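You operate a simulated robot arm through the tools that you are given. There is no shell and no other tool.

You are at the controls of a simulated robot arm. One attempt, no reset.

Task
Strip the old joint out of the clamp block.
Fine: clamp ring back to LOOSE first; nut on the long grey mat, small ring in the small black tray, pipe back in the wide plywood rack.

Only the result counts: the job must be done as asked and must still hold three seconds after the hand-in. Knocking over, shifting, dropping, spilling or breaking anything else fails it.

Robot
A 7-joint arm with a two-finger gripper, fixed in place. Base frame: the origin is at the foot of the arm, x ahead of it, y to its left, z up; the work surface is at about z = 0.9. Units: m, rad, N and s.
With the tool pointing down near the work surface it reaches from about 0.34 to 0.76 m from the base axis. Its first joint turns from -2.496 to 2.496 rad. Payload 2.45 kg.
The TCP is the grasp point between the finger pads, 0.026 m short of the fingertips. In the tool frame z runs along the fingers and y along their closing line. The gripper opens to 0.096 m. The gripper's body begins 0.069 m behind the TCP.
Orientation is that of the tool frame in the base frame, as [roll, pitch, yaw] about the fixed x, y, z axes, in that order (R = Rz(yaw) Ry(pitch) Rx(roll)). With the fingers straight down and closing along the base's y, the tool's x points along the base's -x, its y along +y and its z along -z.

Tools
- The arm moves only by the tool nudge_tool. Its argument "motion" is a list of rows, each a list of 3 entries, a list of its own where there are three numbers: the gripper command, from -1 (fully open) to 1 (shut), values between in proportion, then the shift along the base's x, y, z in m, then the turn, a rotation vector about the base's x, y, z in rad. In form: [[claw, [dx, dy, dz], [wx, wy, wz]], ...]. A call has 1 to 20 rows; each row shifts and turns the commanded pose from where the row before left it. Rows are played at 5 a second. More than 0.05 m and 0.15 rad between two rows, or a gripper value outside its range, and nothing of the call is played. A pose out of reach is approached as far as the arm can. The call stops where the force on the tool passes 60 N (or 10 N more than at its start, if that is more) or the arm is blocked; 0.2 s more then pass. Each finger halts on what it meets, pressing with about 41 N; the grip force reading is that of the motor and also rises with nothing between the fingers. The clock runs only during rows and for 0.2 s after the last one: add rows that do not move to give the fingers time. It gives the time, the measured TCP pose, the force on the tool (base axes), the opening and the grip force at its end, in the units of the frame above (readings bear some noise), with the torque about the TCP (base axes, N m) and any sound that the robot's microphone picked up.
- Cameras (640 x 400 px; columns grow to the right, rows downward): "scene" is fixed at [0.3996, 0.651, 1.4715]; the picture's right is [-1.00, -0.03, 0.00], its down [-0.02, 0.93, -0.36] and it looks along [0.01, -0.36, -0.93] (base axes); focal length 236 px, centre (320, 200). "wrist" rides on the gripper at [0.082, 0.003, -0.098] in the tool frame; the picture's right is [-0.04, 1.00, 0.00], its down [-0.73, -0.03, -0.68] and it looks along [-0.68, -0.03, 0.73] (tool axes); focal length 256 px, centre (320, 200).
- camera(camera): a new picture of that camera. The clock stands still meanwhile.
- raise_lower(by): slides the trunk up (or, below 0, down) by that many m; the arm rides with it, the base frame stays. It gives what a move gives, with no picture.
- probe_pixels(camera, pixels): for up to 12 pixels [column, row] of the newest picture of that camera ("zoom" is the newest enlarged one), the place [x, y, z] in the base frame of the surface seen there, good to about 0.002 m. The clock stands still meanwhile.
- inspect(camera, box): a new picture of the part [left, top, right, bottom] of that camera's present view, enlarged. The clock stands still meanwhile.
- sign_off(): hands the job in; it is judged then, once.

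Leave the gripper open and the arm clear of the work at the hand-in unless told otherwise.

The tools are called after "Call:" as a command line: name --argument value ..., lists and objects as JSON in quotes. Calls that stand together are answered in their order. nudge_tool: Moves the arm, as the interface text tells. Its arguments: {"type":"object","properties":{"motion":{"type":"array"}},"required":["motion"]} The other tools are called the same way: raise_lower (by) slides the trunk up or down; camera (camera) takes a picture; probe_pixels (camera, pixels) gives the place of the surface under pixels of a picture; inspect (camera, box) takes an enlarged picture of a part of a camera's view; sign_off () hands the job in.

At the start:

```text
clock: 0.0
eef_pos: [0.3316, 0.4336, 1.1935]
ee_rot: [-3.141, 0.001, -3.142]
contact_force: [0.2, 0.2, 0.2]
ft_torque: [0.03, 0.02, -0.02]
grip_width: 0.096
finger_force: 0.1
trunk travel left (down, up): [-0.575, 0.065]
```

scene: 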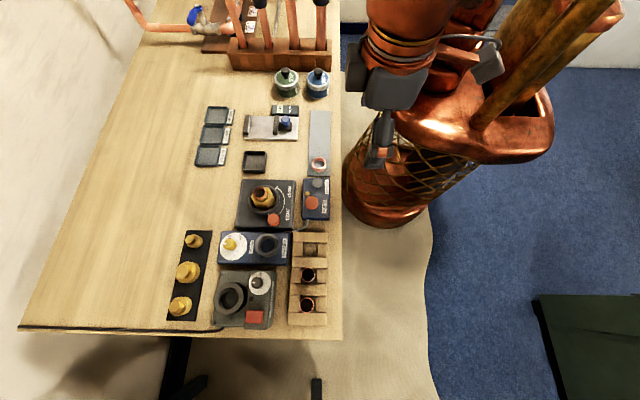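
wrist: 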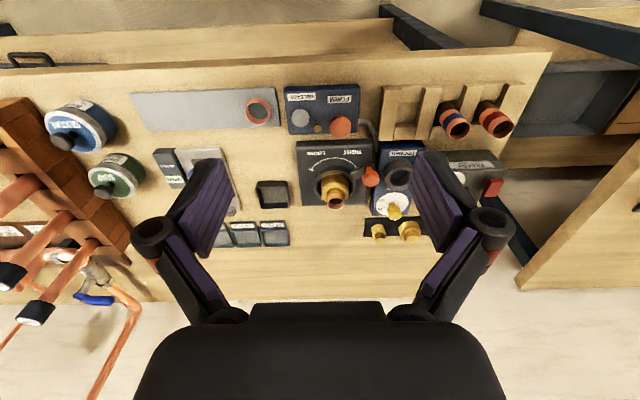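

I see a bench with a clamp block (dark block near scene pixel 266,205) holding a joint with a brass nut and pipe. I'll take enlarged looks at the important areas first.

Call:
inspect --camera "scene" --box '[220, 160, 350, 240]'

Call:
inspect --camera "wrist" --box '[240, 70, 440, 220]'

Call:
inspect --camera "scene" --box '[150, 220, 350, 340]'

Call:
inspect --camera "scene" --box '[180, 90, 350, 190]'

```text
4.92 times, centred on (285, 200) of scene
```

zoom: 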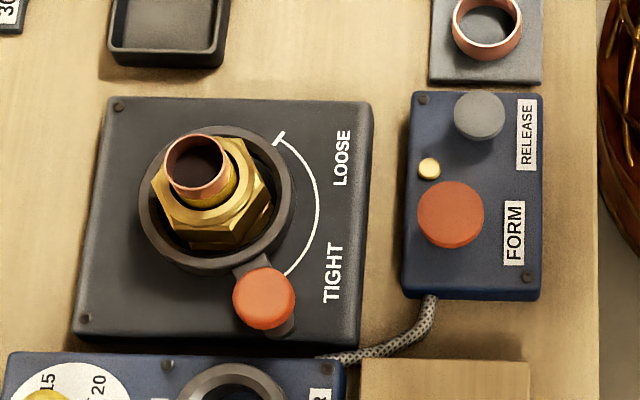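

```text
2.67 times, centred on (340, 145) of wrist
```

zoom: 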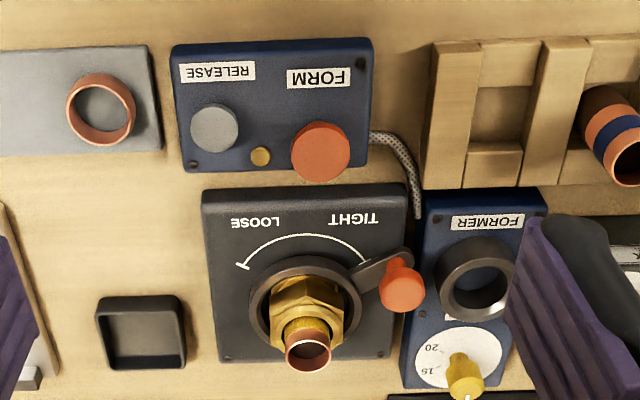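

```text
3.20 times, centred on (250, 280) of scene
```

zoom: 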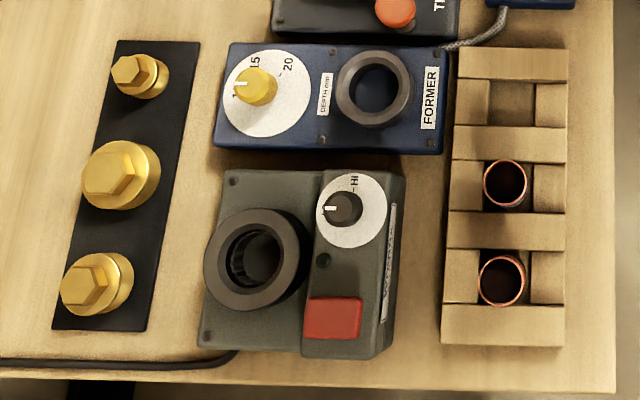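

```text
3.76 times, centred on (265, 140) of scene
```

zoom: 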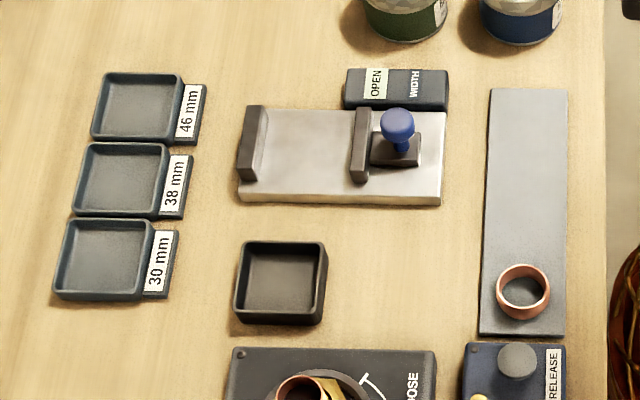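

The clamp block has a lever with a red knob at TIGHT, and the joint (hex nut, brass collar, copper pipe) in its centre. I'll measure key places in the scene view: red knob, ring, nut, pipe top, block corners, tray, mat, rack slot.

Call:
inspect --camera "scene" --box '[235, 175, 300, 232]'

```text
7.02 times, centred on (268, 204) of scene
```

zoom: 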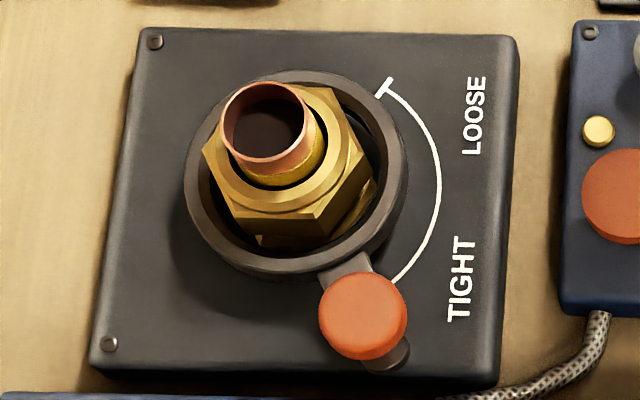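

In the zoom, red knob at (363,315), ring rim (197,210)/(395,180), nut top, pipe rim at (265,85)/(225,140)/(312,140). I'll probe these.

Call:
probe_pixels --camera "zoom" --pixels '[[363, 312], [390, 352], [345, 275], [195, 190], [397, 185], [290, 265], [290, 76], [268, 163], [226, 115], [310, 115], [270, 205], [450, 330]]'

Call:
probe_pixels --camera "scene" --pixels '[[255, 162], [243, 163], [267, 163], [255, 152], [255, 173], [320, 130], [320, 112], [320, 163], [308, 250], [308, 276], [308, 303], [300, 250]]'

```text
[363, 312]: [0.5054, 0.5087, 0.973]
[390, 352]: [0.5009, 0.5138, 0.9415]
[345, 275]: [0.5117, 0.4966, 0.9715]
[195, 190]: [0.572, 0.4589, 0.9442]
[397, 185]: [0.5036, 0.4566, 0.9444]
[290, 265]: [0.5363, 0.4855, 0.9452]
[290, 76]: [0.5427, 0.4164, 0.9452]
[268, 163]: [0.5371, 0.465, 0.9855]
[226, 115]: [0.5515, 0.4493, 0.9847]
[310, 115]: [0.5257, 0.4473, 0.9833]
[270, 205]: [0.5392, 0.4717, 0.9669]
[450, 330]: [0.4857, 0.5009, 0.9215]
```

```text
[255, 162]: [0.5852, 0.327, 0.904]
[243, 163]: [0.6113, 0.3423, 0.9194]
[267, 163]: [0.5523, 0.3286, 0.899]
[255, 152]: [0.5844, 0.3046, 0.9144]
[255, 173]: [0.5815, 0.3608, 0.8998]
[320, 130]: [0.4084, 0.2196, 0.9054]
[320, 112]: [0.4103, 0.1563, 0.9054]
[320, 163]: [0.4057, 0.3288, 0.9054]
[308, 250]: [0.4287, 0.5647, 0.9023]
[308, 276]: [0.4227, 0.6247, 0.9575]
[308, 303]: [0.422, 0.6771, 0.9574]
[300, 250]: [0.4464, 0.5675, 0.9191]
```

The pipe axis and clamp ring centre come out near (0.538, 0.451); the knob is at (0.505, 0.509), top z 0.973. I'll bring the hand closer, still high above everything (TCP z about 1.04), to look at the joint with the wrist camera, and probe the arc marks too.

Call:
probe_pixels --camera "zoom" --pixels '[[383, 87], [376, 97], [393, 80], [440, 185], [392, 282], [404, 275], [200, 150], [335, 90], [372, 180], [313, 215], [231, 207], [355, 215]]'

Call:
nudge_tool --motion '[[-1, [0.028, 0.0055, -0.0375], [0, 0, 0]], [-1, [0.028, 0.0055, -0.0375], [0, 0, 0]], [-1, [0.028, 0.0055, -0.0375], [0, 0, 0]], [-1, [0.028, 0.0055, -0.0375], [0, 0, 0]], [-1, [0, 0, 0], [0, 0, 0]]]'

Call:
camera --camera "wrist"

```text
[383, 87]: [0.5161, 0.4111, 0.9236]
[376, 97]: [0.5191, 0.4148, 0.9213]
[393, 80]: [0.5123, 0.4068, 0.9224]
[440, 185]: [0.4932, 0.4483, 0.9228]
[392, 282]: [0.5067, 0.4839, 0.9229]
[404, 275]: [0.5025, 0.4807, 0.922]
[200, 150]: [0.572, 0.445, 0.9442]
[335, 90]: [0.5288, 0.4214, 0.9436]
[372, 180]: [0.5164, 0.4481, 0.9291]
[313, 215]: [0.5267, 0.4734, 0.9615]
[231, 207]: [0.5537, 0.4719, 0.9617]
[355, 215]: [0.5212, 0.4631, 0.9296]
```

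```text
clock: 1.2
eef_pos: [0.4437, 0.4556, 1.0414]
ee_rot: [-3.14, 0.0, -3.139]
contact_force: [0.2, 0.1, 0.1]
ft_torque: [-0.02, 0.01, -0.01]
grip_width: 0.0962
finger_force: 0.1
trunk travel left (down, up): [-0.575, 0.065]
```

```text
taken
```

wrist: 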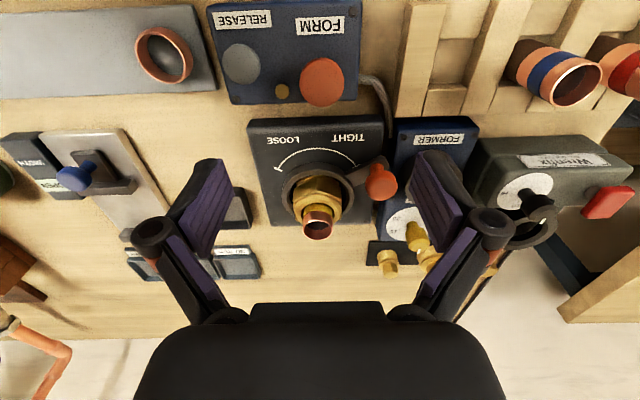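

Hand is clear. Zoom in on the joint in this wrist view around (315,200).

Call:
inspect --camera "wrist" --box '[240, 110, 410, 250]'

Call:
inspect --camera "wrist" --box '[280, 155, 360, 245]'

Call:
inspect --camera "wrist" --box '[390, 0, 640, 140]'

```text
2.86 times, centred on (325, 180) of wrist
```

zoom: 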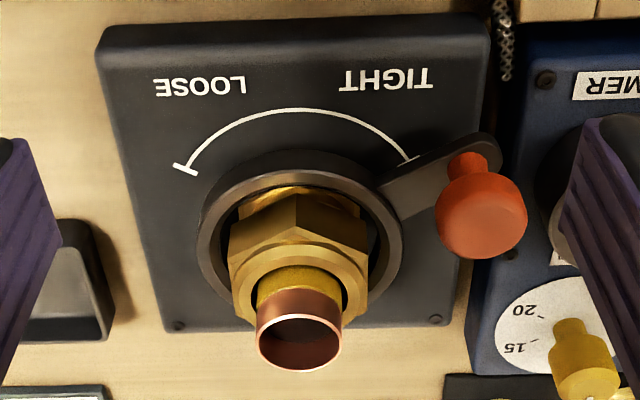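

```text
4.44 times, centred on (320, 200) of wrist
```

zoom: 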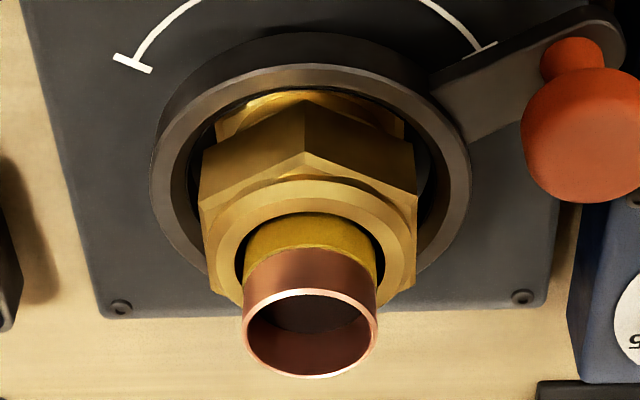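

```text
2.56 times, centred on (515, 70) of wrist
```

zoom: 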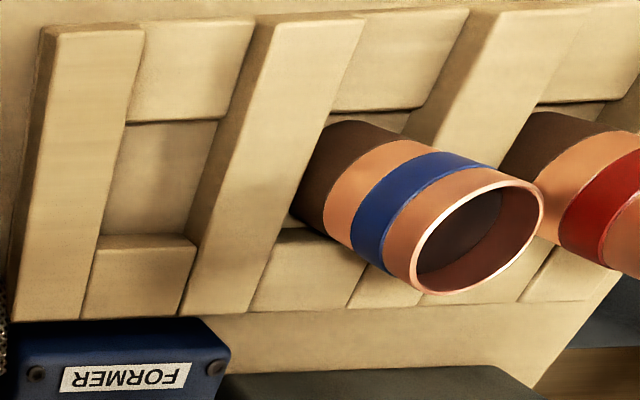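

The nut is a hex; the yellow piece looks like a painted band on the pipe, as with the blue and red bands on the rack pipes. Next I'll probe the arc ticks, the lever and the nut from the wrist side.

Call:
inspect --camera "wrist" --box '[270, 120, 400, 230]'

```text
3.64 times, centred on (335, 175) of wrist
```

zoom: 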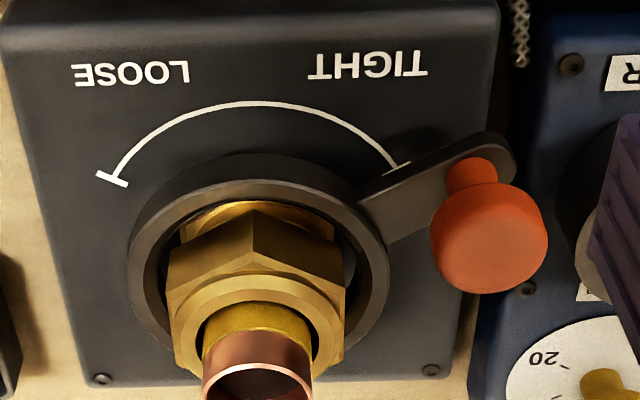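

Probing ticks at (112,180) and (400,165), lever end, knob edges, nut faces and pipe rim.

Call:
probe_pixels --camera "zoom" --pixels '[[112, 180], [400, 165], [390, 158], [510, 155], [400, 205], [490, 250], [433, 240], [546, 240], [472, 175], [255, 260], [190, 290], [330, 310]]'

Call:
camera --camera "scene"

```text
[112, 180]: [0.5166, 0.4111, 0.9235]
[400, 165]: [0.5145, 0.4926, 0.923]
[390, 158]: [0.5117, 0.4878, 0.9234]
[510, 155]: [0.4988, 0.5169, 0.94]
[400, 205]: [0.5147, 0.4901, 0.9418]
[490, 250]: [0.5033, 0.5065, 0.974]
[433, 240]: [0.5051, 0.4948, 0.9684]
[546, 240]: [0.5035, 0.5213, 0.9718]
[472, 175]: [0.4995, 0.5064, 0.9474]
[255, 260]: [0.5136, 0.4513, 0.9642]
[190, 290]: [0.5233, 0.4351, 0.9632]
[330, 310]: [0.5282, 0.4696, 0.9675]
```

```text
taken
```

scene: 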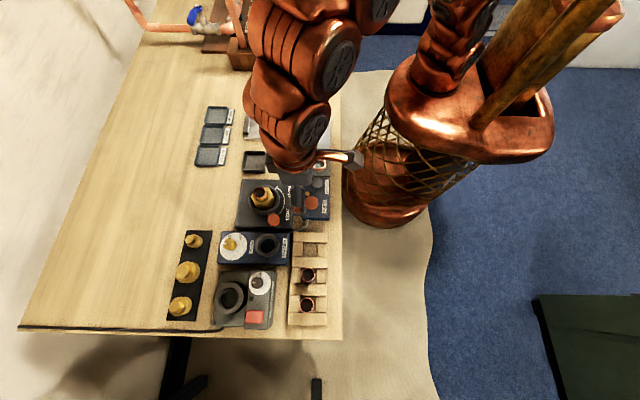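

TIGHT tick is at 119.5° and LOOSE tick at 241° around the centre (0.538, 0.451), and the lever (knob radius about 0.066) sits on TIGHT. So the turn is about +120° about z. I'll check neighbour heights (FORMER ring, dial knob, FORM/RELEASE buttons, rack) before coming in.

Call:
probe_pixels --camera "scene" --pixels '[[267, 237], [267, 252], [280, 243], [256, 243], [231, 241], [310, 203], [318, 183], [290, 260], [308, 262], [308, 237], [325, 250], [293, 250]]'

Call:
inspect --camera "scene" --box '[210, 220, 340, 330]'

```text
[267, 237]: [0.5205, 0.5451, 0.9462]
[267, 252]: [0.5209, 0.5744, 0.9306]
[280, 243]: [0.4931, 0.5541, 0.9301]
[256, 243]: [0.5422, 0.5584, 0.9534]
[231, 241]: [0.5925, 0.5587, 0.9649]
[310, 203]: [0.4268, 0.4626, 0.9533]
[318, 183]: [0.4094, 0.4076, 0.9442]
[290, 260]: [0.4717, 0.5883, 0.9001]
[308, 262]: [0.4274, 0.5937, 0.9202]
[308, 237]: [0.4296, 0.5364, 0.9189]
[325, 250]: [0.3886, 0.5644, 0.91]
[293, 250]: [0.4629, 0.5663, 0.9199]
```

```text
3.64 times, centred on (275, 275) of scene
```

zoom: 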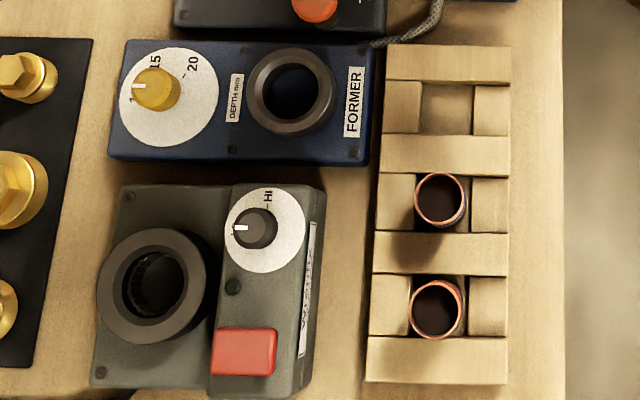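

Neighbours: FORMER ring top z 0.953 (y ≥ 0.54), FORM button top 0.953 at (0.427, 0.463), rack bars 0.92. I'll move over the knob at (0.5045, 0.508) while staying at z 1.04, turning the tool −75° about z, with the opening reduced to about 0.06.

Call:
nudge_tool --motion '[[-0.25, [0.0068, 0.0058, 0], [0, 0, -0.1454]], [-0.25, [0.0068, 0.0058, 0], [0, 0, -0.1454]], [-0.25, [0.0068, 0.0058, 0], [0, 0, -0.1454]], [-0.25, [0.0068, 0.0058, 0], [0, 0, -0.1454]], [-0.25, [0.0068, 0.0058, 0], [0, 0, -0.1454]], [-0.25, [0.0068, 0.0058, 0], [0, 0, -0.1454]], [-0.25, [0.0068, 0.0058, 0], [0, 0, -0.1454]], [-0.25, [0.0068, 0.0058, 0], [0, 0, -0.1454]], [-0.25, [0.0068, 0.0058, 0], [0, 0, -0.1454]], [-0.25, [0, 0, 0], [0, 0, 0]]]'

Call:
camera --camera "wrist"

Call:
inspect --camera "scene" --box '[210, 150, 350, 260]'

```text
clock: 3.4
eef_pos: [0.5039, 0.5073, 1.0432]
ee_rot: [3.142, 0.0, 1.834]
contact_force: [-0.5, 0.3, -1.1]
ft_torque: [0.03, 0.0, 0.02]
grip_width: 0.0604
finger_force: 0.0
trunk travel left (down, up): [-0.575, 0.065]
```

```text
taken
```

wrist: 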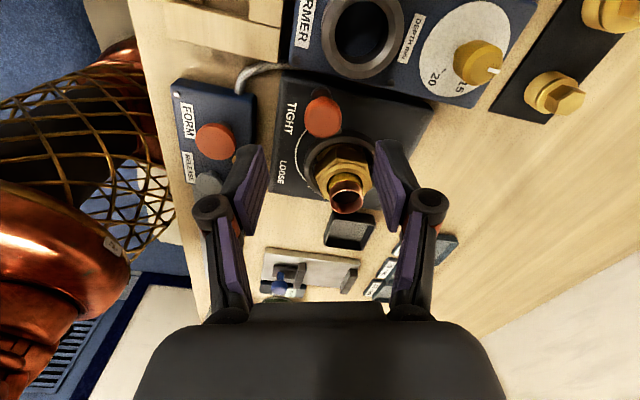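

```text
3.64 times, centred on (280, 205) of scene
```

zoom: 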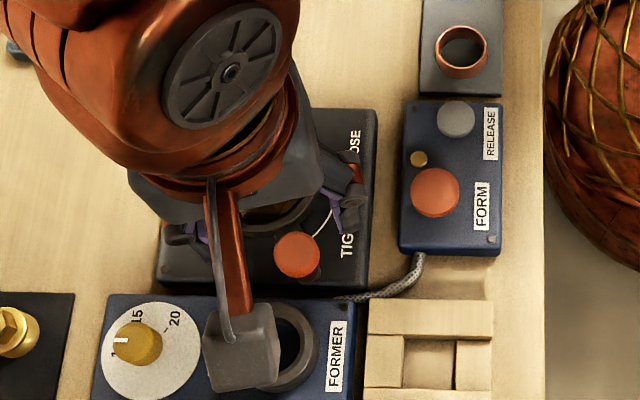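

The knob shows at wrist (322,115), almost exactly beneath the TCP. I'll probe its top and edges to fine-tune.

Call:
probe_pixels --camera "wrist" --pixels '[[323, 112], [323, 98], [323, 126], [309, 112], [338, 112], [323, 133]]'

Call:
inspect --camera "wrist" --box '[260, 70, 400, 230]'

```text
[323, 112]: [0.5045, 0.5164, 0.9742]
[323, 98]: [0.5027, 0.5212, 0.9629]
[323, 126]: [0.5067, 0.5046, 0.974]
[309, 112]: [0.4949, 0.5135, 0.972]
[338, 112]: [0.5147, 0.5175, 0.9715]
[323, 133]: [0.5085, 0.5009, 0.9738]
```

```text
2.50 times, centred on (330, 150) of wrist
```

zoom: 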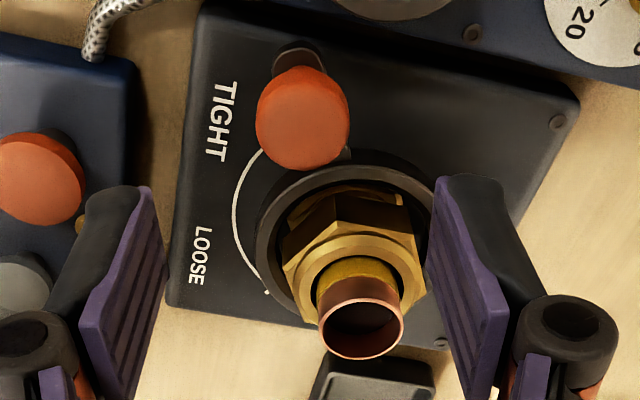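

Knob centre refined to about (0.505, 0.509), top 0.974. I'll descend to TCP z ≈ 0.976 (tips about 0.95, just above the lever plate at 0.9415), still open.

Call:
nudge_tool --motion '[[-0.25, [0.0005, 0.001, -0.0167], [0, 0, 0]], [-0.25, [0.0005, 0.0007, -0.0167], [0, 0, 0]], [-0.25, [0, 0, -0.0167], [0, 0, 0]], [-0.25, [0, 0, -0.0167], [0, 0, 0]], [-0.25, [0, 0, 0], [0, 0, 0]]]'

Call:
camera --camera "wrist"

```text
clock: 4.6
eef_pos: [0.5058, 0.5091, 0.9758]
ee_rot: [3.14, 0.001, 1.833]
contact_force: [-0.9, 1.0, -0.1]
ft_torque: [0.01, -0.02, 0.03]
grip_width: 0.0597
finger_force: 0.0
trunk travel left (down, up): [-0.575, 0.065]
```

```text
taken
```

wrist: 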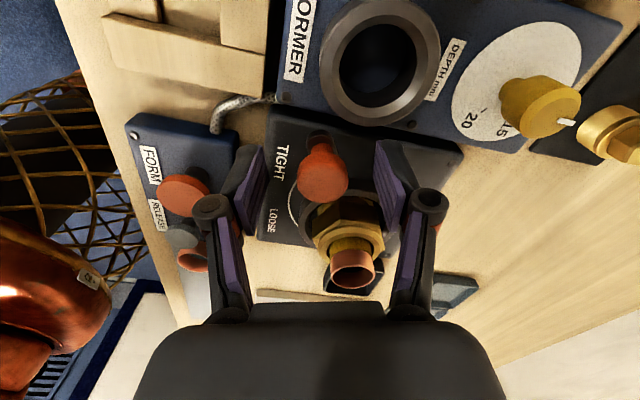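

Knob is between the pads. Closing on it, without moving.

Call:
nudge_tool --motion '[[1, [0, 0, 0], [0, 0, 0]], [1, [0, 0, 0], [0, 0, 0]], [1, [0, 0, 0], [0, 0, 0]], [1, [0, 0, 0], [0, 0, 0]]]'

```text
clock: 5.6
eef_pos: [0.506, 0.508, 0.9753]
ee_rot: [-3.14, 0.001, 1.833]
contact_force: [1.0, 0.6, 0.3]
ft_torque: [-0.07, -0.06, 0.08]
grip_width: 0.0256
finger_force: 44.7
trunk travel left (down, up): [-0.575, 0.065]
```

Gripped (0.0256 wide, 44.7 N). Now I'll swing the knob along the arc about (0.539, 0.4515), radius 0.066, toward LOOSE, turning the tool with it. The first 30° comes first, so I can read the forces.

Call:
nudge_tool --motion '[[1, [-0.00577, -0.00375, 0], [0, 0, 0.10472]], [1, [-0.00534, -0.00433, 0], [0, 0, 0.10472]], [1, [-0.00486, -0.00486, 0], [0, 0, 0.10472]], [1, [-0.00433, -0.00534, 0], [0, 0, 0.10472]], [1, [-0.00375, -0.00577, 0], [0, 0, 0.10472]]]'

```text
clock: 6.8
eef_pos: [0.4807, 0.4849, 0.9752]
ee_rot: [-3.141, 0.001, 2.36]
contact_force: [-2.7, 0.8, -11.6]
ft_torque: [0.0, -0.24, -0.03]
grip_width: 0.0257
finger_force: 44.7
trunk travel left (down, up): [-0.575, 0.065]
```

Forces are small and the lever follows. Continuing 30° to 90°.

Call:
nudge_tool --motion '[[1, [-0.00312, -0.00613, 0], [0, 0, 0.10472]], [1, [-0.00246, -0.00642, 0], [0, 0, 0.10472]], [1, [-0.00178, -0.00664, 0], [0, 0, 0.10472]], [1, [-0.00108, -0.00679, 0], [0, 0, 0.10472]], [1, [-0.00036, -0.00687, 0], [0, 0, 0.10472]], [1, [0.00036, -0.00687, 0], [0, 0, 0.10472]], [1, [0.00108, -0.00679, 0], [0, 0, 0.10472]], [1, [0.00178, -0.00664, 0], [0, 0, 0.10472]], [1, [0.00246, -0.00642, 0], [0, 0, 0.10472]], [1, [0.00312, -0.00613, 0], [0, 0, 0.10472]]]'

Call:
camera --camera "wrist"

Call:
inspect --camera "scene" --box '[210, 150, 350, 260]'

```text
clock: 9.0
eef_pos: [0.4805, 0.4178, 0.9768]
ee_rot: [-3.141, -0.002, -2.878]
contact_force: [-22.0, -11.9, -18.5]
ft_torque: [-0.26, 0.87, -0.06]
grip_width: 0.0256
finger_force: 45.1
trunk travel left (down, up): [-0.575, 0.065]
```

```text
taken
```

wrist: 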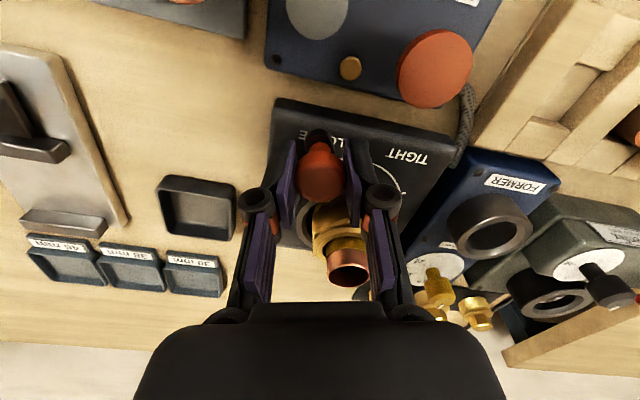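

```text
3.64 times, centred on (280, 205) of scene
```

zoom: 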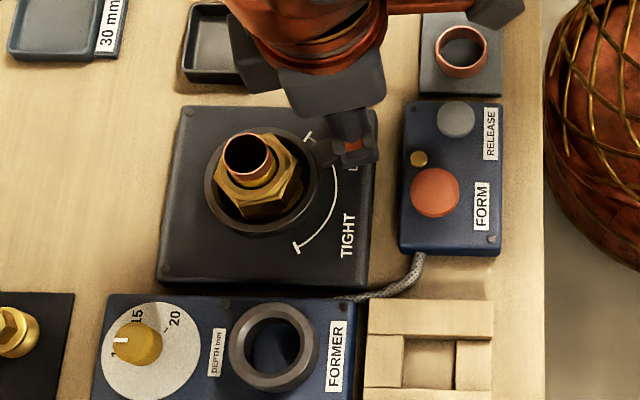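

The lever is at about 210°, with some outward force (about 25 N), so my centre was slightly off: closer to (0.537, 0.451). I'll relax outward a little, then continue with the corrected arc.

Call:
nudge_tool --motion '[[1, [-0.0017, 0.0005, 0], [0, 0, 0]], [1, [0.0035, -0.0056, 0], [0, 0, 0.10472]], [1, [0.0042, -0.0053, 0], [0, 0, 0.10472]], [1, [0.0046, -0.005, 0], [0, 0, 0.10472]], [1, [0, 0, 0], [0, 0, 0]]]'

Call:
inspect --camera "scene" --box '[210, 150, 350, 260]'

```text
clock: 10.2
eef_pos: [0.492, 0.4033, 0.9768]
ee_rot: [3.14, 0.0, -2.564]
contact_force: [-6.5, -10.3, -19.3]
ft_torque: [-0.34, 0.51, -0.08]
grip_width: 0.0259
finger_force: 45.0
trunk travel left (down, up): [-0.575, 0.065]
```

```text
3.64 times, centred on (280, 205) of scene
```

zoom: 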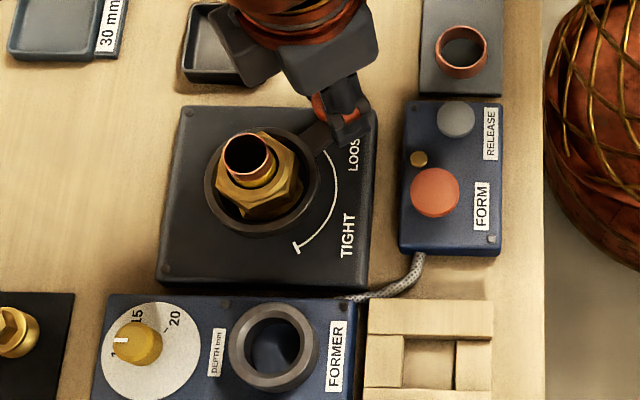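

The lever is at about 227°. Another 15° to the LOOSE mark.

Call:
nudge_tool --motion '[[1, [0.0052, -0.0044, 0], [0, 0, 0.10472]], [1, [0.0056, -0.0038, 0], [0, 0, 0.10472]], [1, [0.0024, -0.0014, 0], [0, 0, 0.0436]], [1, [0, 0, 0], [0, 0, 0]]]'

Call:
inspect --camera "scene" --box '[210, 150, 350, 260]'

Call:
camera --camera "wrist"

```text
clock: 11.2
eef_pos: [0.5048, 0.3925, 0.9766]
ee_rot: [-3.141, -0.001, -2.31]
contact_force: [-8.7, -17.4, -14.7]
ft_torque: [-0.89, 0.64, -0.08]
grip_width: 0.0259
finger_force: 44.8
trunk travel left (down, up): [-0.575, 0.065]
```

```text
3.64 times, centred on (280, 205) of scene
```

zoom: 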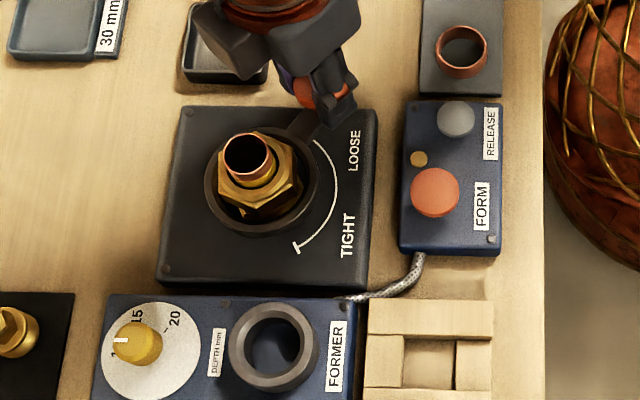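

```text
taken
```

wrist: 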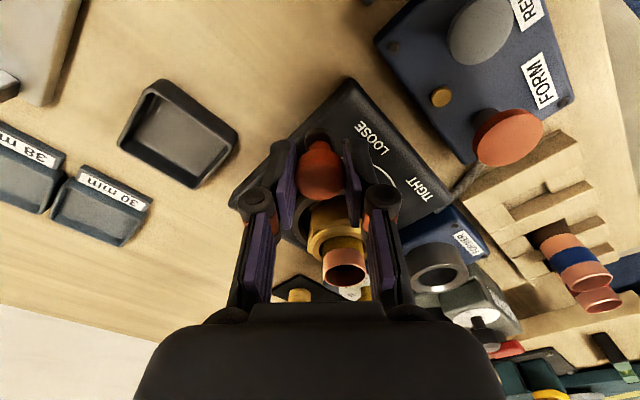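

The knob has swept about 122.7°; the LOOSE tick is at about 242.7° from the corrected centre, and the lever reads 241.2°. The force is only radial. I'll give it 2° more and relax the radial load.

Call:
nudge_tool --motion '[[1, [0.0015, -0.002, 0], [0, 0, 0.035]], [1, [0, 0, 0], [0, 0, 0]]]'

Call:
inspect --camera "wrist" --box '[220, 80, 480, 300]'

```text
clock: 11.8
eef_pos: [0.5062, 0.3917, 0.9761]
ee_rot: [-3.141, 0.001, -2.275]
contact_force: [-9.0, -8.7, -11.7]
ft_torque: [-0.02, 0.09, -0.06]
grip_width: 0.0257
finger_force: 45.0
trunk travel left (down, up): [-0.575, 0.065]
```

```text
1.82 times, centred on (350, 190) of wrist
```

zoom: 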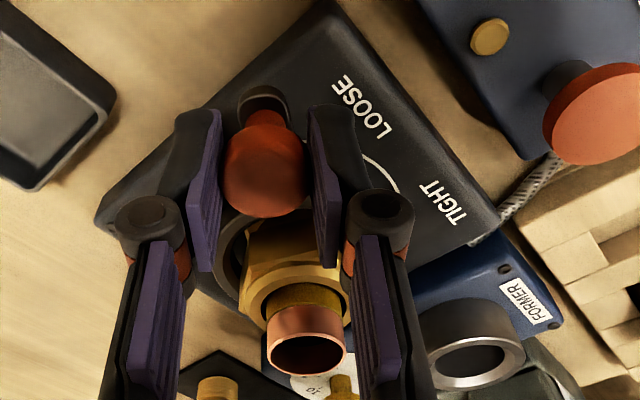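

Lever now reads 242.6°, on the LOOSE mark. I'll open the fingers to 0.06 and lift straight up.

Call:
nudge_tool --motion '[[-0.25, [0, 0, 0], [0, 0, 0]], [-0.25, [0, 0, 0], [0, 0, 0]], [-0.25, [0, 0, 0], [0, 0, 0]], [-0.25, [0, 0, 0.03], [0, 0, 0]], [-0.25, [0, 0, 0.04], [0, 0, 0]], [-0.25, [0, 0, 0.04], [0, 0, 0]], [-0.25, [0, 0, 0], [0, 0, 0]]]'

Call:
inspect --camera "wrist" --box '[220, 50, 460, 250]'

Call:
inspect --camera "scene" --box '[210, 150, 350, 260]'

```text
clock: 13.4
eef_pos: [0.5071, 0.3912, 1.0866]
ee_rot: [3.141, -0.001, -2.276]
contact_force: [-0.5, -0.1, 0.3]
ft_torque: [-0.03, -0.01, 0.01]
grip_width: 0.0601
finger_force: 0.1
trunk travel left (down, up): [-0.575, 0.065]
```

```text
2.00 times, centred on (340, 150) of wrist
```

zoom: 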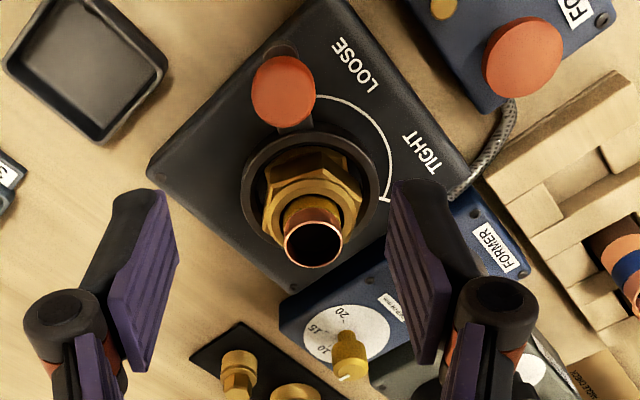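

```text
3.64 times, centred on (280, 205) of scene
```

zoom: 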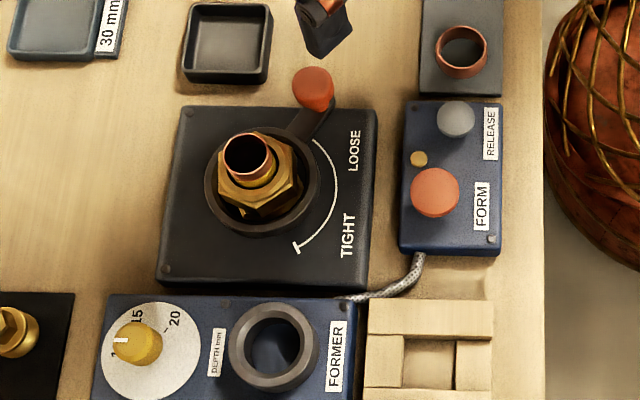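

The lever now covers the LOOSE tick. I'll study the joint closely, to understand how nut, ring, body and pipe are stacked.

Call:
inspect --camera "wrist" --box '[290, 110, 380, 190]'

Call:
inspect --camera "scene" --box '[245, 178, 290, 220]'

```text
5.00 times, centred on (335, 150) of wrist
```

zoom: 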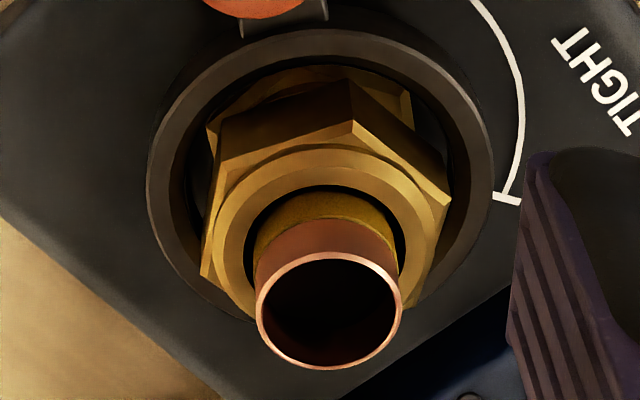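

```text
9.52 times, centred on (268, 199) of scene
```

zoom: 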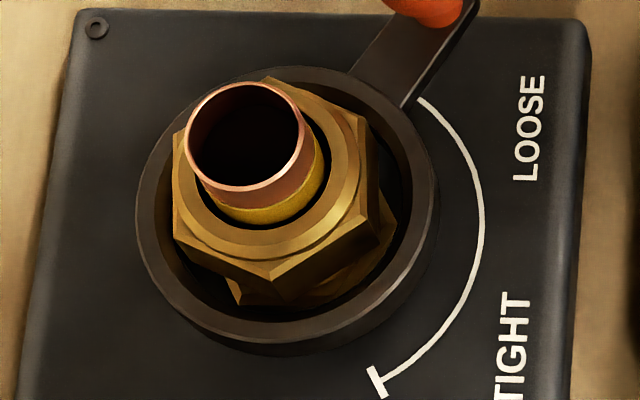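

The nut's hex looks turned compared with before the lever swing. I'll probe its corners and top in this scene zoom.

Call:
probe_pixels --camera "zoom" --pixels '[[178, 228], [272, 282], [376, 238], [360, 120], [268, 82], [185, 140], [272, 245], [330, 250], [220, 245], [380, 215], [240, 295], [395, 225]]'

Call:
camera --camera "wrist"

```text
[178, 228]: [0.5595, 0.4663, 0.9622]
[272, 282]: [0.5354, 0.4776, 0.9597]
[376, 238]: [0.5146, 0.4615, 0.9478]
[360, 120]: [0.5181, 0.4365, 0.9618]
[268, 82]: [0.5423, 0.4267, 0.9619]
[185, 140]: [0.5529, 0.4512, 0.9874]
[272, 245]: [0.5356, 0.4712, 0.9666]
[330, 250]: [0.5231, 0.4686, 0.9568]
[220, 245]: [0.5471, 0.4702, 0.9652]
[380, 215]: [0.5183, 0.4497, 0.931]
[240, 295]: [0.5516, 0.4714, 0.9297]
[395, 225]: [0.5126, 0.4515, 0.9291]
```

```text
taken
```

wrist: 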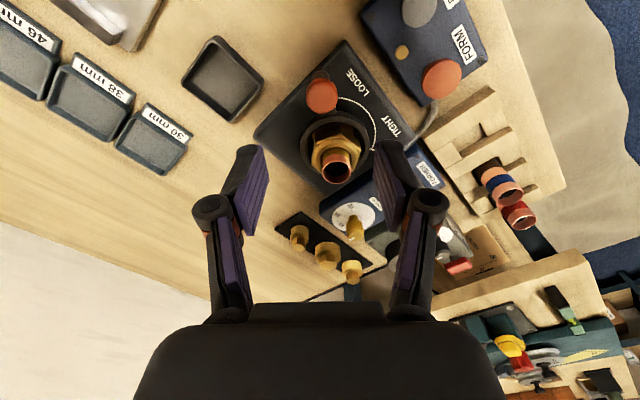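

Nut centre ≈ (0.5388, 0.4518), hex corners at 36°/97°/157°, so flats face about 6.5°, 66.5° and 126.5°; across flats about 0.046. I'll close along 126.5° (clear of the lever): move above the nut, rotate −13° and open to 0.072.

Call:
nudge_tool --motion '[[-0.5, [0.0106, 0.0202, 0], [0, 0, -0.1145]], [-0.5, [0.0106, 0.0202, 0], [0, 0, -0.1145]], [-0.5, [0.0106, 0.0202, 0], [0, 0, 0]], [-0.5, [0, 0, 0], [0, 0, 0]]]'

Call:
camera --camera "wrist"

Call:
inspect --camera "wrist" --box '[250, 60, 410, 200]'

```text
clock: 14.4
eef_pos: [0.5401, 0.4505, 1.0863]
ee_rot: [3.14, -0.002, -2.505]
contact_force: [0.0, 0.3, 0.1]
ft_torque: [0.0, -0.02, 0.01]
grip_width: 0.0721
finger_force: 0.1
trunk travel left (down, up): [-0.575, 0.065]
```

```text
taken
```

wrist: 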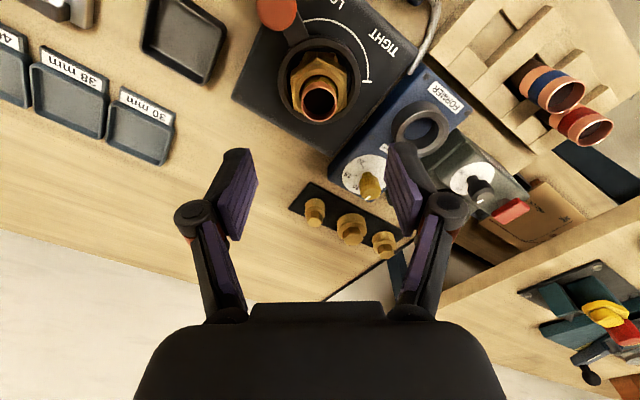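

```text
2.86 times, centred on (330, 130) of wrist
```

zoom: 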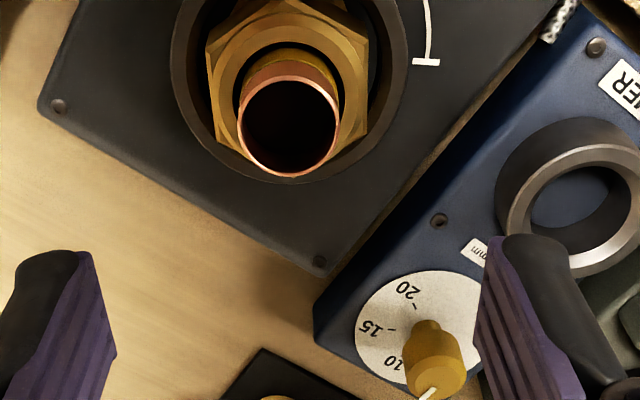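

The nut's left/right flats are square to the closing line and it's centred near column 321. I'll probe the pipe rim and nut flats for a precise centre.

Call:
probe_pixels --camera "zoom" --pixels '[[240, 128], [337, 128], [289, 79], [289, 175], [215, 100], [362, 100], [225, 120], [352, 120], [210, 70], [366, 85], [300, 30], [240, 40]]'

```text
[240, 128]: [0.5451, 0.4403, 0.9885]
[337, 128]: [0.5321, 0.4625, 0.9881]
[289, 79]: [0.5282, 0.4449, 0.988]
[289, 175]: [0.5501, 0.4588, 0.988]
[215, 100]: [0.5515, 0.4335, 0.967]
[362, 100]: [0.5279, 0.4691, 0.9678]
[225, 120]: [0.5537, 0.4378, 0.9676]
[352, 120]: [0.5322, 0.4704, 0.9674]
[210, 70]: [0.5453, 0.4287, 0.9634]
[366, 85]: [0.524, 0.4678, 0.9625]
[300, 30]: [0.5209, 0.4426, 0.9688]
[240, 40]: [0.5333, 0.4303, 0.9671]
```

Pipe axis at (0.5389, 0.4516), rim z 0.988, nut top z 0.967. I'll correct by about 1 mm and descend to TCP z 0.975 (tips 0.949, above the clamp ring top at 0.945).

Call:
nudge_tool --motion '[[-0.5, [-0.0012, 0.0011, -0.03], [0, 0, 0]], [-0.5, [0, 0, -0.03], [0, 0, 0]], [-0.5, [0, 0, -0.03], [0, 0, 0]], [-0.5, [0, 0, -0.021], [0, 0, 0]], [-0.5, [0, 0, 0], [0, 0, 0]]]'

Call:
camera --camera "wrist"

Call:
inspect --camera "scene" --box '[210, 150, 350, 260]'

```text
clock: 15.6
eef_pos: [0.5371, 0.4536, 0.9743]
ee_rot: [3.141, -0.001, -2.505]
contact_force: [0.3, -0.1, -0.2]
ft_torque: [0.02, -0.01, 0.03]
grip_width: 0.0721
finger_force: 0.1
trunk travel left (down, up): [-0.575, 0.065]
```

```text
taken
```

wrist: 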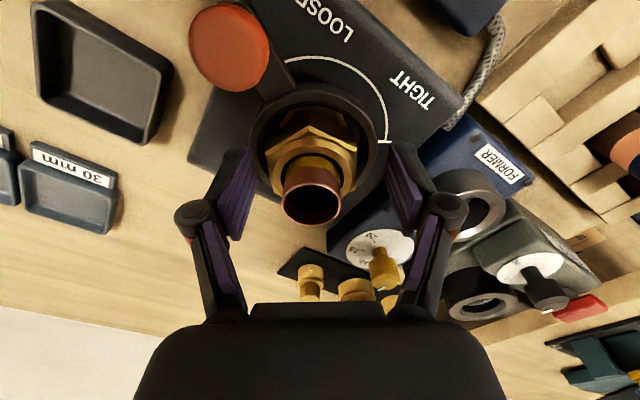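

```text
3.64 times, centred on (280, 205) of scene
```

zoom: 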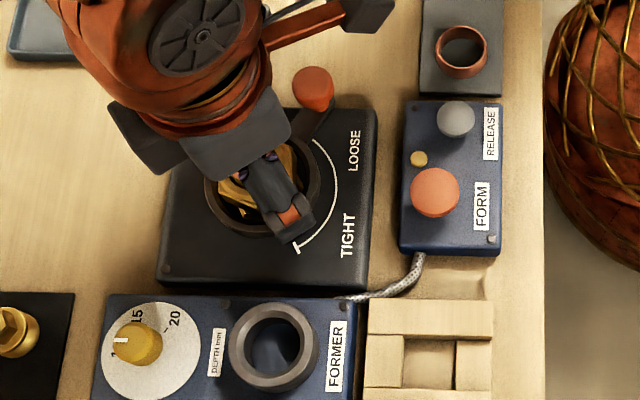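

The pipe shows at column 311, a few mm off the TCP centre line. I'll probe the pipe rim again from this close view.

Call:
inspect --camera "wrist" --box '[240, 100, 400, 240]'

```text
2.86 times, centred on (320, 170) of wrist
```

zoom: 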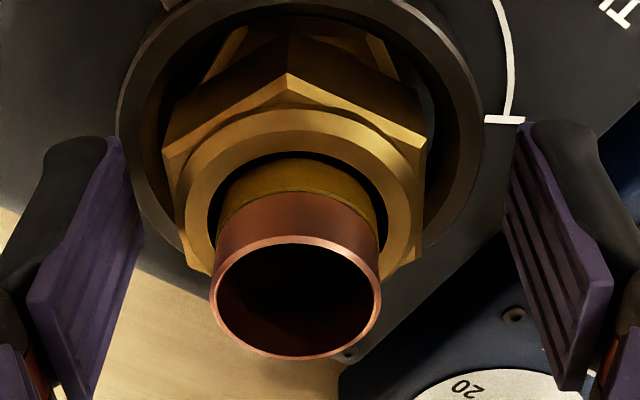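

Call:
probe_pixels --camera "zoom" --pixels '[[213, 295], [379, 295], [297, 241], [297, 354], [288, 100], [165, 170], [425, 155], [172, 230], [420, 210], [230, 80], [380, 50], [290, 180]]'

```text
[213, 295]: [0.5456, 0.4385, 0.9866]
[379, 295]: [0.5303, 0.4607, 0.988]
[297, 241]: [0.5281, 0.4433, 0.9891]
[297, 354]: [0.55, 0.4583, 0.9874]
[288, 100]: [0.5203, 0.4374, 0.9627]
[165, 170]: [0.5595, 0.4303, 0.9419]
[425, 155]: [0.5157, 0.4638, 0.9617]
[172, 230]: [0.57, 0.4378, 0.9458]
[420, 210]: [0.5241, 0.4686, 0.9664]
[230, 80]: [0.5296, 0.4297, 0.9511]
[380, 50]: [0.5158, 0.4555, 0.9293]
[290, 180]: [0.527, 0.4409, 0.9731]
```

Pipe axis from here: (0.5387, 0.4505); the TCP needs a shift of about (+0.002, −0.0026). I'll apply it, then close on the nut's flats.

Call:
nudge_tool --motion '[[-0.5, [0.002, -0.0026, 0], [0, 0, 0]], [-0.5, [0, 0, 0], [0, 0, 0]], [1, [0, 0, 0], [0, 0, 0]], [1, [0, 0, 0], [0, 0, 0]], [1, [0, 0, 0], [0, 0, 0]], [1, [0, 0, 0], [0, 0, 0]]]'

Call:
inspect --camera "wrist" --box '[240, 100, 400, 240]'

```text
clock: 17.0
eef_pos: [0.5382, 0.4503, 0.9752]
ee_rot: [3.141, 0.0, -2.506]
contact_force: [-0.3, -0.4, 1.9]
ft_torque: [-0.03, 0.03, -0.03]
grip_width: 0.0495
finger_force: 40.2
trunk travel left (down, up): [-0.575, 0.065]
```

```text
2.86 times, centred on (320, 170) of wrist
```

zoom: 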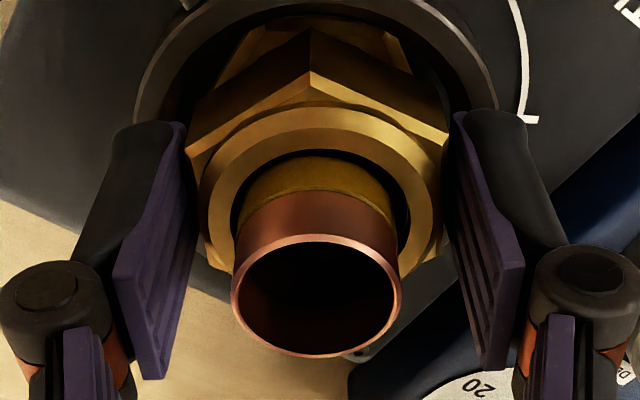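

Gripped at 0.0495 with 40 N. A gentle test lift of 6 mm, watching force to see whether the nut is free or threaded.

Call:
nudge_tool --motion '[[1, [0, 0, 0.002], [0, 0, 0]], [1, [0, 0, 0.002], [0, 0, 0]], [1, [0, 0, 0], [0, 0, 0]]]'

Call:
inspect --camera "wrist" --box '[240, 100, 400, 240]'

```text
clock: 17.8
eef_pos: [0.5376, 0.4508, 0.9785]
ee_rot: [3.141, 0.002, -2.507]
contact_force: [-0.3, 0.4, -0.8]
ft_torque: [0.03, 0.01, 0.01]
grip_width: 0.0494
finger_force: 41.1
trunk travel left (down, up): [-0.575, 0.065]
```

```text
2.86 times, centred on (320, 170) of wrist
```

zoom: 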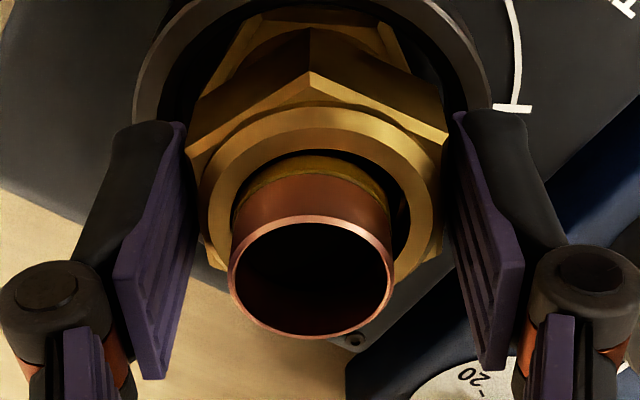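

The nut lifts with no resistance while the pipe stays. Raising another 20 mm and looking for the small ring.

Call:
nudge_tool --motion '[[1, [0.0005, 0, 0.005], [0, 0, 0]], [1, [0, 0, 0.005], [0, 0, 0]], [1, [0, 0, 0.005], [0, 0, 0]], [1, [0, 0, 0.005], [0, 0, 0]], [1, [0, 0, 0], [0, 0, 0]]]'

Call:
camera --camera "wrist"

Call:
inspect --camera "scene" --box '[230, 160, 310, 240]'

```text
clock: 19.0
eef_pos: [0.54, 0.4506, 1.0022]
ee_rot: [-3.141, 0.001, -2.508]
contact_force: [-0.2, -1.4, 9.0]
ft_torque: [-0.03, -0.05, 0.04]
grip_width: 0.0262
finger_force: 41.0
trunk travel left (down, up): [-0.575, 0.065]
```

```text
taken
```

wrist: 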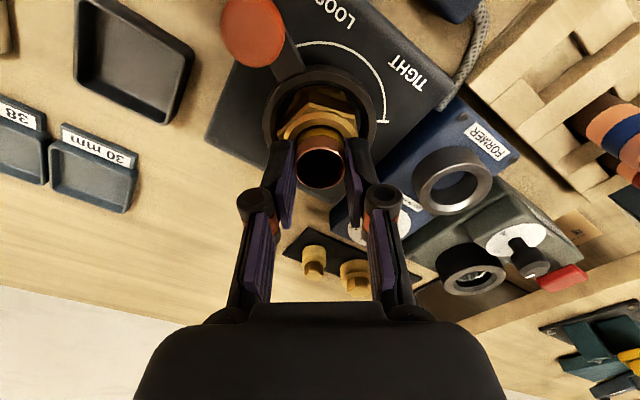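

```text
5.00 times, centred on (270, 200) of scene
```

zoom: 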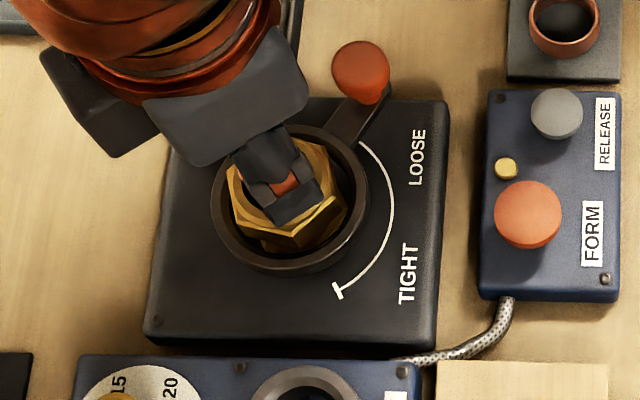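

The opening dropped to 0.026: the fingers slipped off the nut and closed on the pipe top. I'll look closely at where the nut and pipe are now.

Call:
inspect --camera "wrist" --box '[250, 60, 410, 200]'

```text
2.86 times, centred on (330, 130) of wrist
```

zoom: 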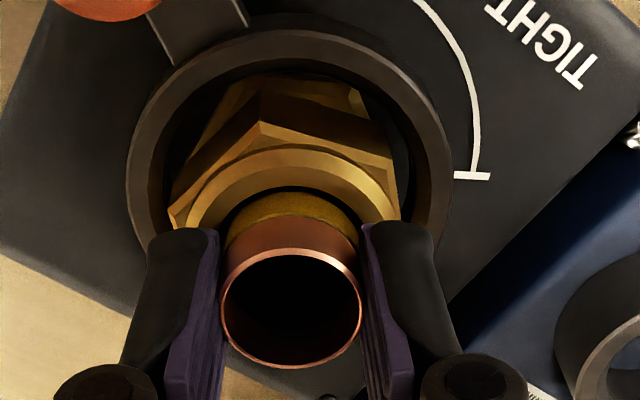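

Call:
probe_pixels --camera "zoom" --pixels '[[222, 300], [360, 300], [290, 251], [290, 362], [262, 122], [172, 218], [398, 215], [290, 165], [200, 195], [370, 180], [395, 155], [230, 85]]'

```text
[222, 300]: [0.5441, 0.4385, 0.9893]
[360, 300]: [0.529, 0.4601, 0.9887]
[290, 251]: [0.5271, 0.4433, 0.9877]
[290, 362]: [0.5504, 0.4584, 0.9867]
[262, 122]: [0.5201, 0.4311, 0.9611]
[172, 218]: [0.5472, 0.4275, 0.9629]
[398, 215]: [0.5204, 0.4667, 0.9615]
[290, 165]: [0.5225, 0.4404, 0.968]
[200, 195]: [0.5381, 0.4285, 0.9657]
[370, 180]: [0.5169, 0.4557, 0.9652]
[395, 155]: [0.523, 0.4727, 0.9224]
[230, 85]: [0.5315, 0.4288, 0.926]
```

The nut is still at its old height (corners z 0.962) but turned somewhat, and the pipe hasn't risen (rim z 0.988). I'll open, rise, and re-measure the hex orientation.

Call:
nudge_tool --motion '[[-0.5, [0, 0, 0], [0, 0, 0]], [-0.5, [0, 0, 0], [0, 0, 0]], [-0.5, [0, 0, 0], [0, 0, 0]], [-0.5, [0, 0, 0.03], [0, 0, 0]], [-0.5, [0, 0, 0.03], [0, 0, 0]], [-0.5, [0, 0, 0], [0, 0, 0]]]'

Call:
inspect --camera "wrist" --box '[270, 50, 390, 150]'

Call:
inspect --camera "scene" --box '[240, 170, 300, 230]'

```text
clock: 20.4
eef_pos: [0.5408, 0.4514, 1.0596]
ee_rot: [3.141, 0.0, -2.505]
contact_force: [0.1, 0.6, 0.7]
ft_torque: [0.0, 0.0, 0.04]
grip_width: 0.0718
finger_force: 0.0
trunk travel left (down, up): [-0.575, 0.065]
```

```text
4.00 times, centred on (330, 100) of wrist
```

zoom: 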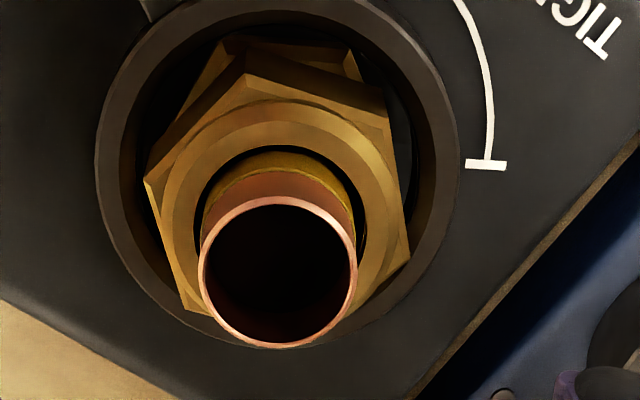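

```text
6.67 times, centred on (270, 200) of scene
```

zoom: 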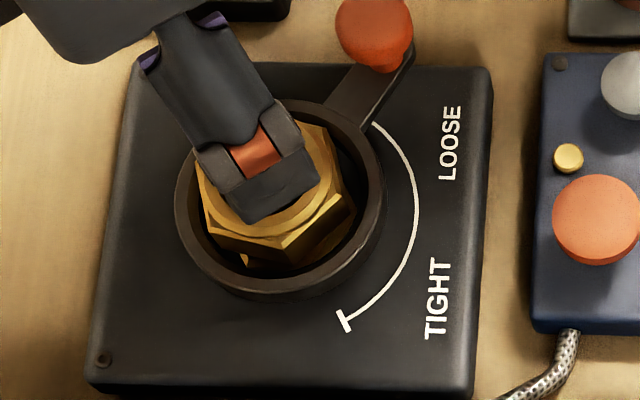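

Probing the nut's visible corners in the wrist zoom (need a fresh wrist zoom first since the newest zoom is the scene).

Call:
inspect --camera "wrist" --box '[270, 50, 390, 150]'

Call:
probe_pixels --camera "zoom" --pixels '[[148, 182], [248, 76], [384, 112], [406, 240], [188, 305], [150, 190], [245, 60], [380, 90], [230, 45], [345, 60], [290, 112], [170, 230]]'

```text
4.00 times, centred on (330, 100) of wrist
```

zoom: 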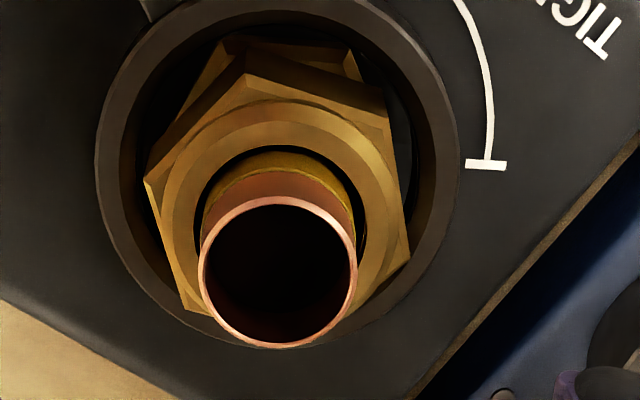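

```text
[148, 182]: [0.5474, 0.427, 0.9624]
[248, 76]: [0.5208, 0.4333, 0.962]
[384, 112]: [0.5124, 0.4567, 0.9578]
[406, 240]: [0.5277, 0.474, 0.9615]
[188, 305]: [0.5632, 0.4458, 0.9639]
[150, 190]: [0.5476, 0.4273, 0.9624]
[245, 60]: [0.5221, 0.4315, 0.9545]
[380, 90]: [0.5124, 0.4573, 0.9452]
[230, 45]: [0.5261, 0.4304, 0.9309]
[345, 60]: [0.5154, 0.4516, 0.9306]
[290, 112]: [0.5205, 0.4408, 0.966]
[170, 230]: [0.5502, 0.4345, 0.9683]
```

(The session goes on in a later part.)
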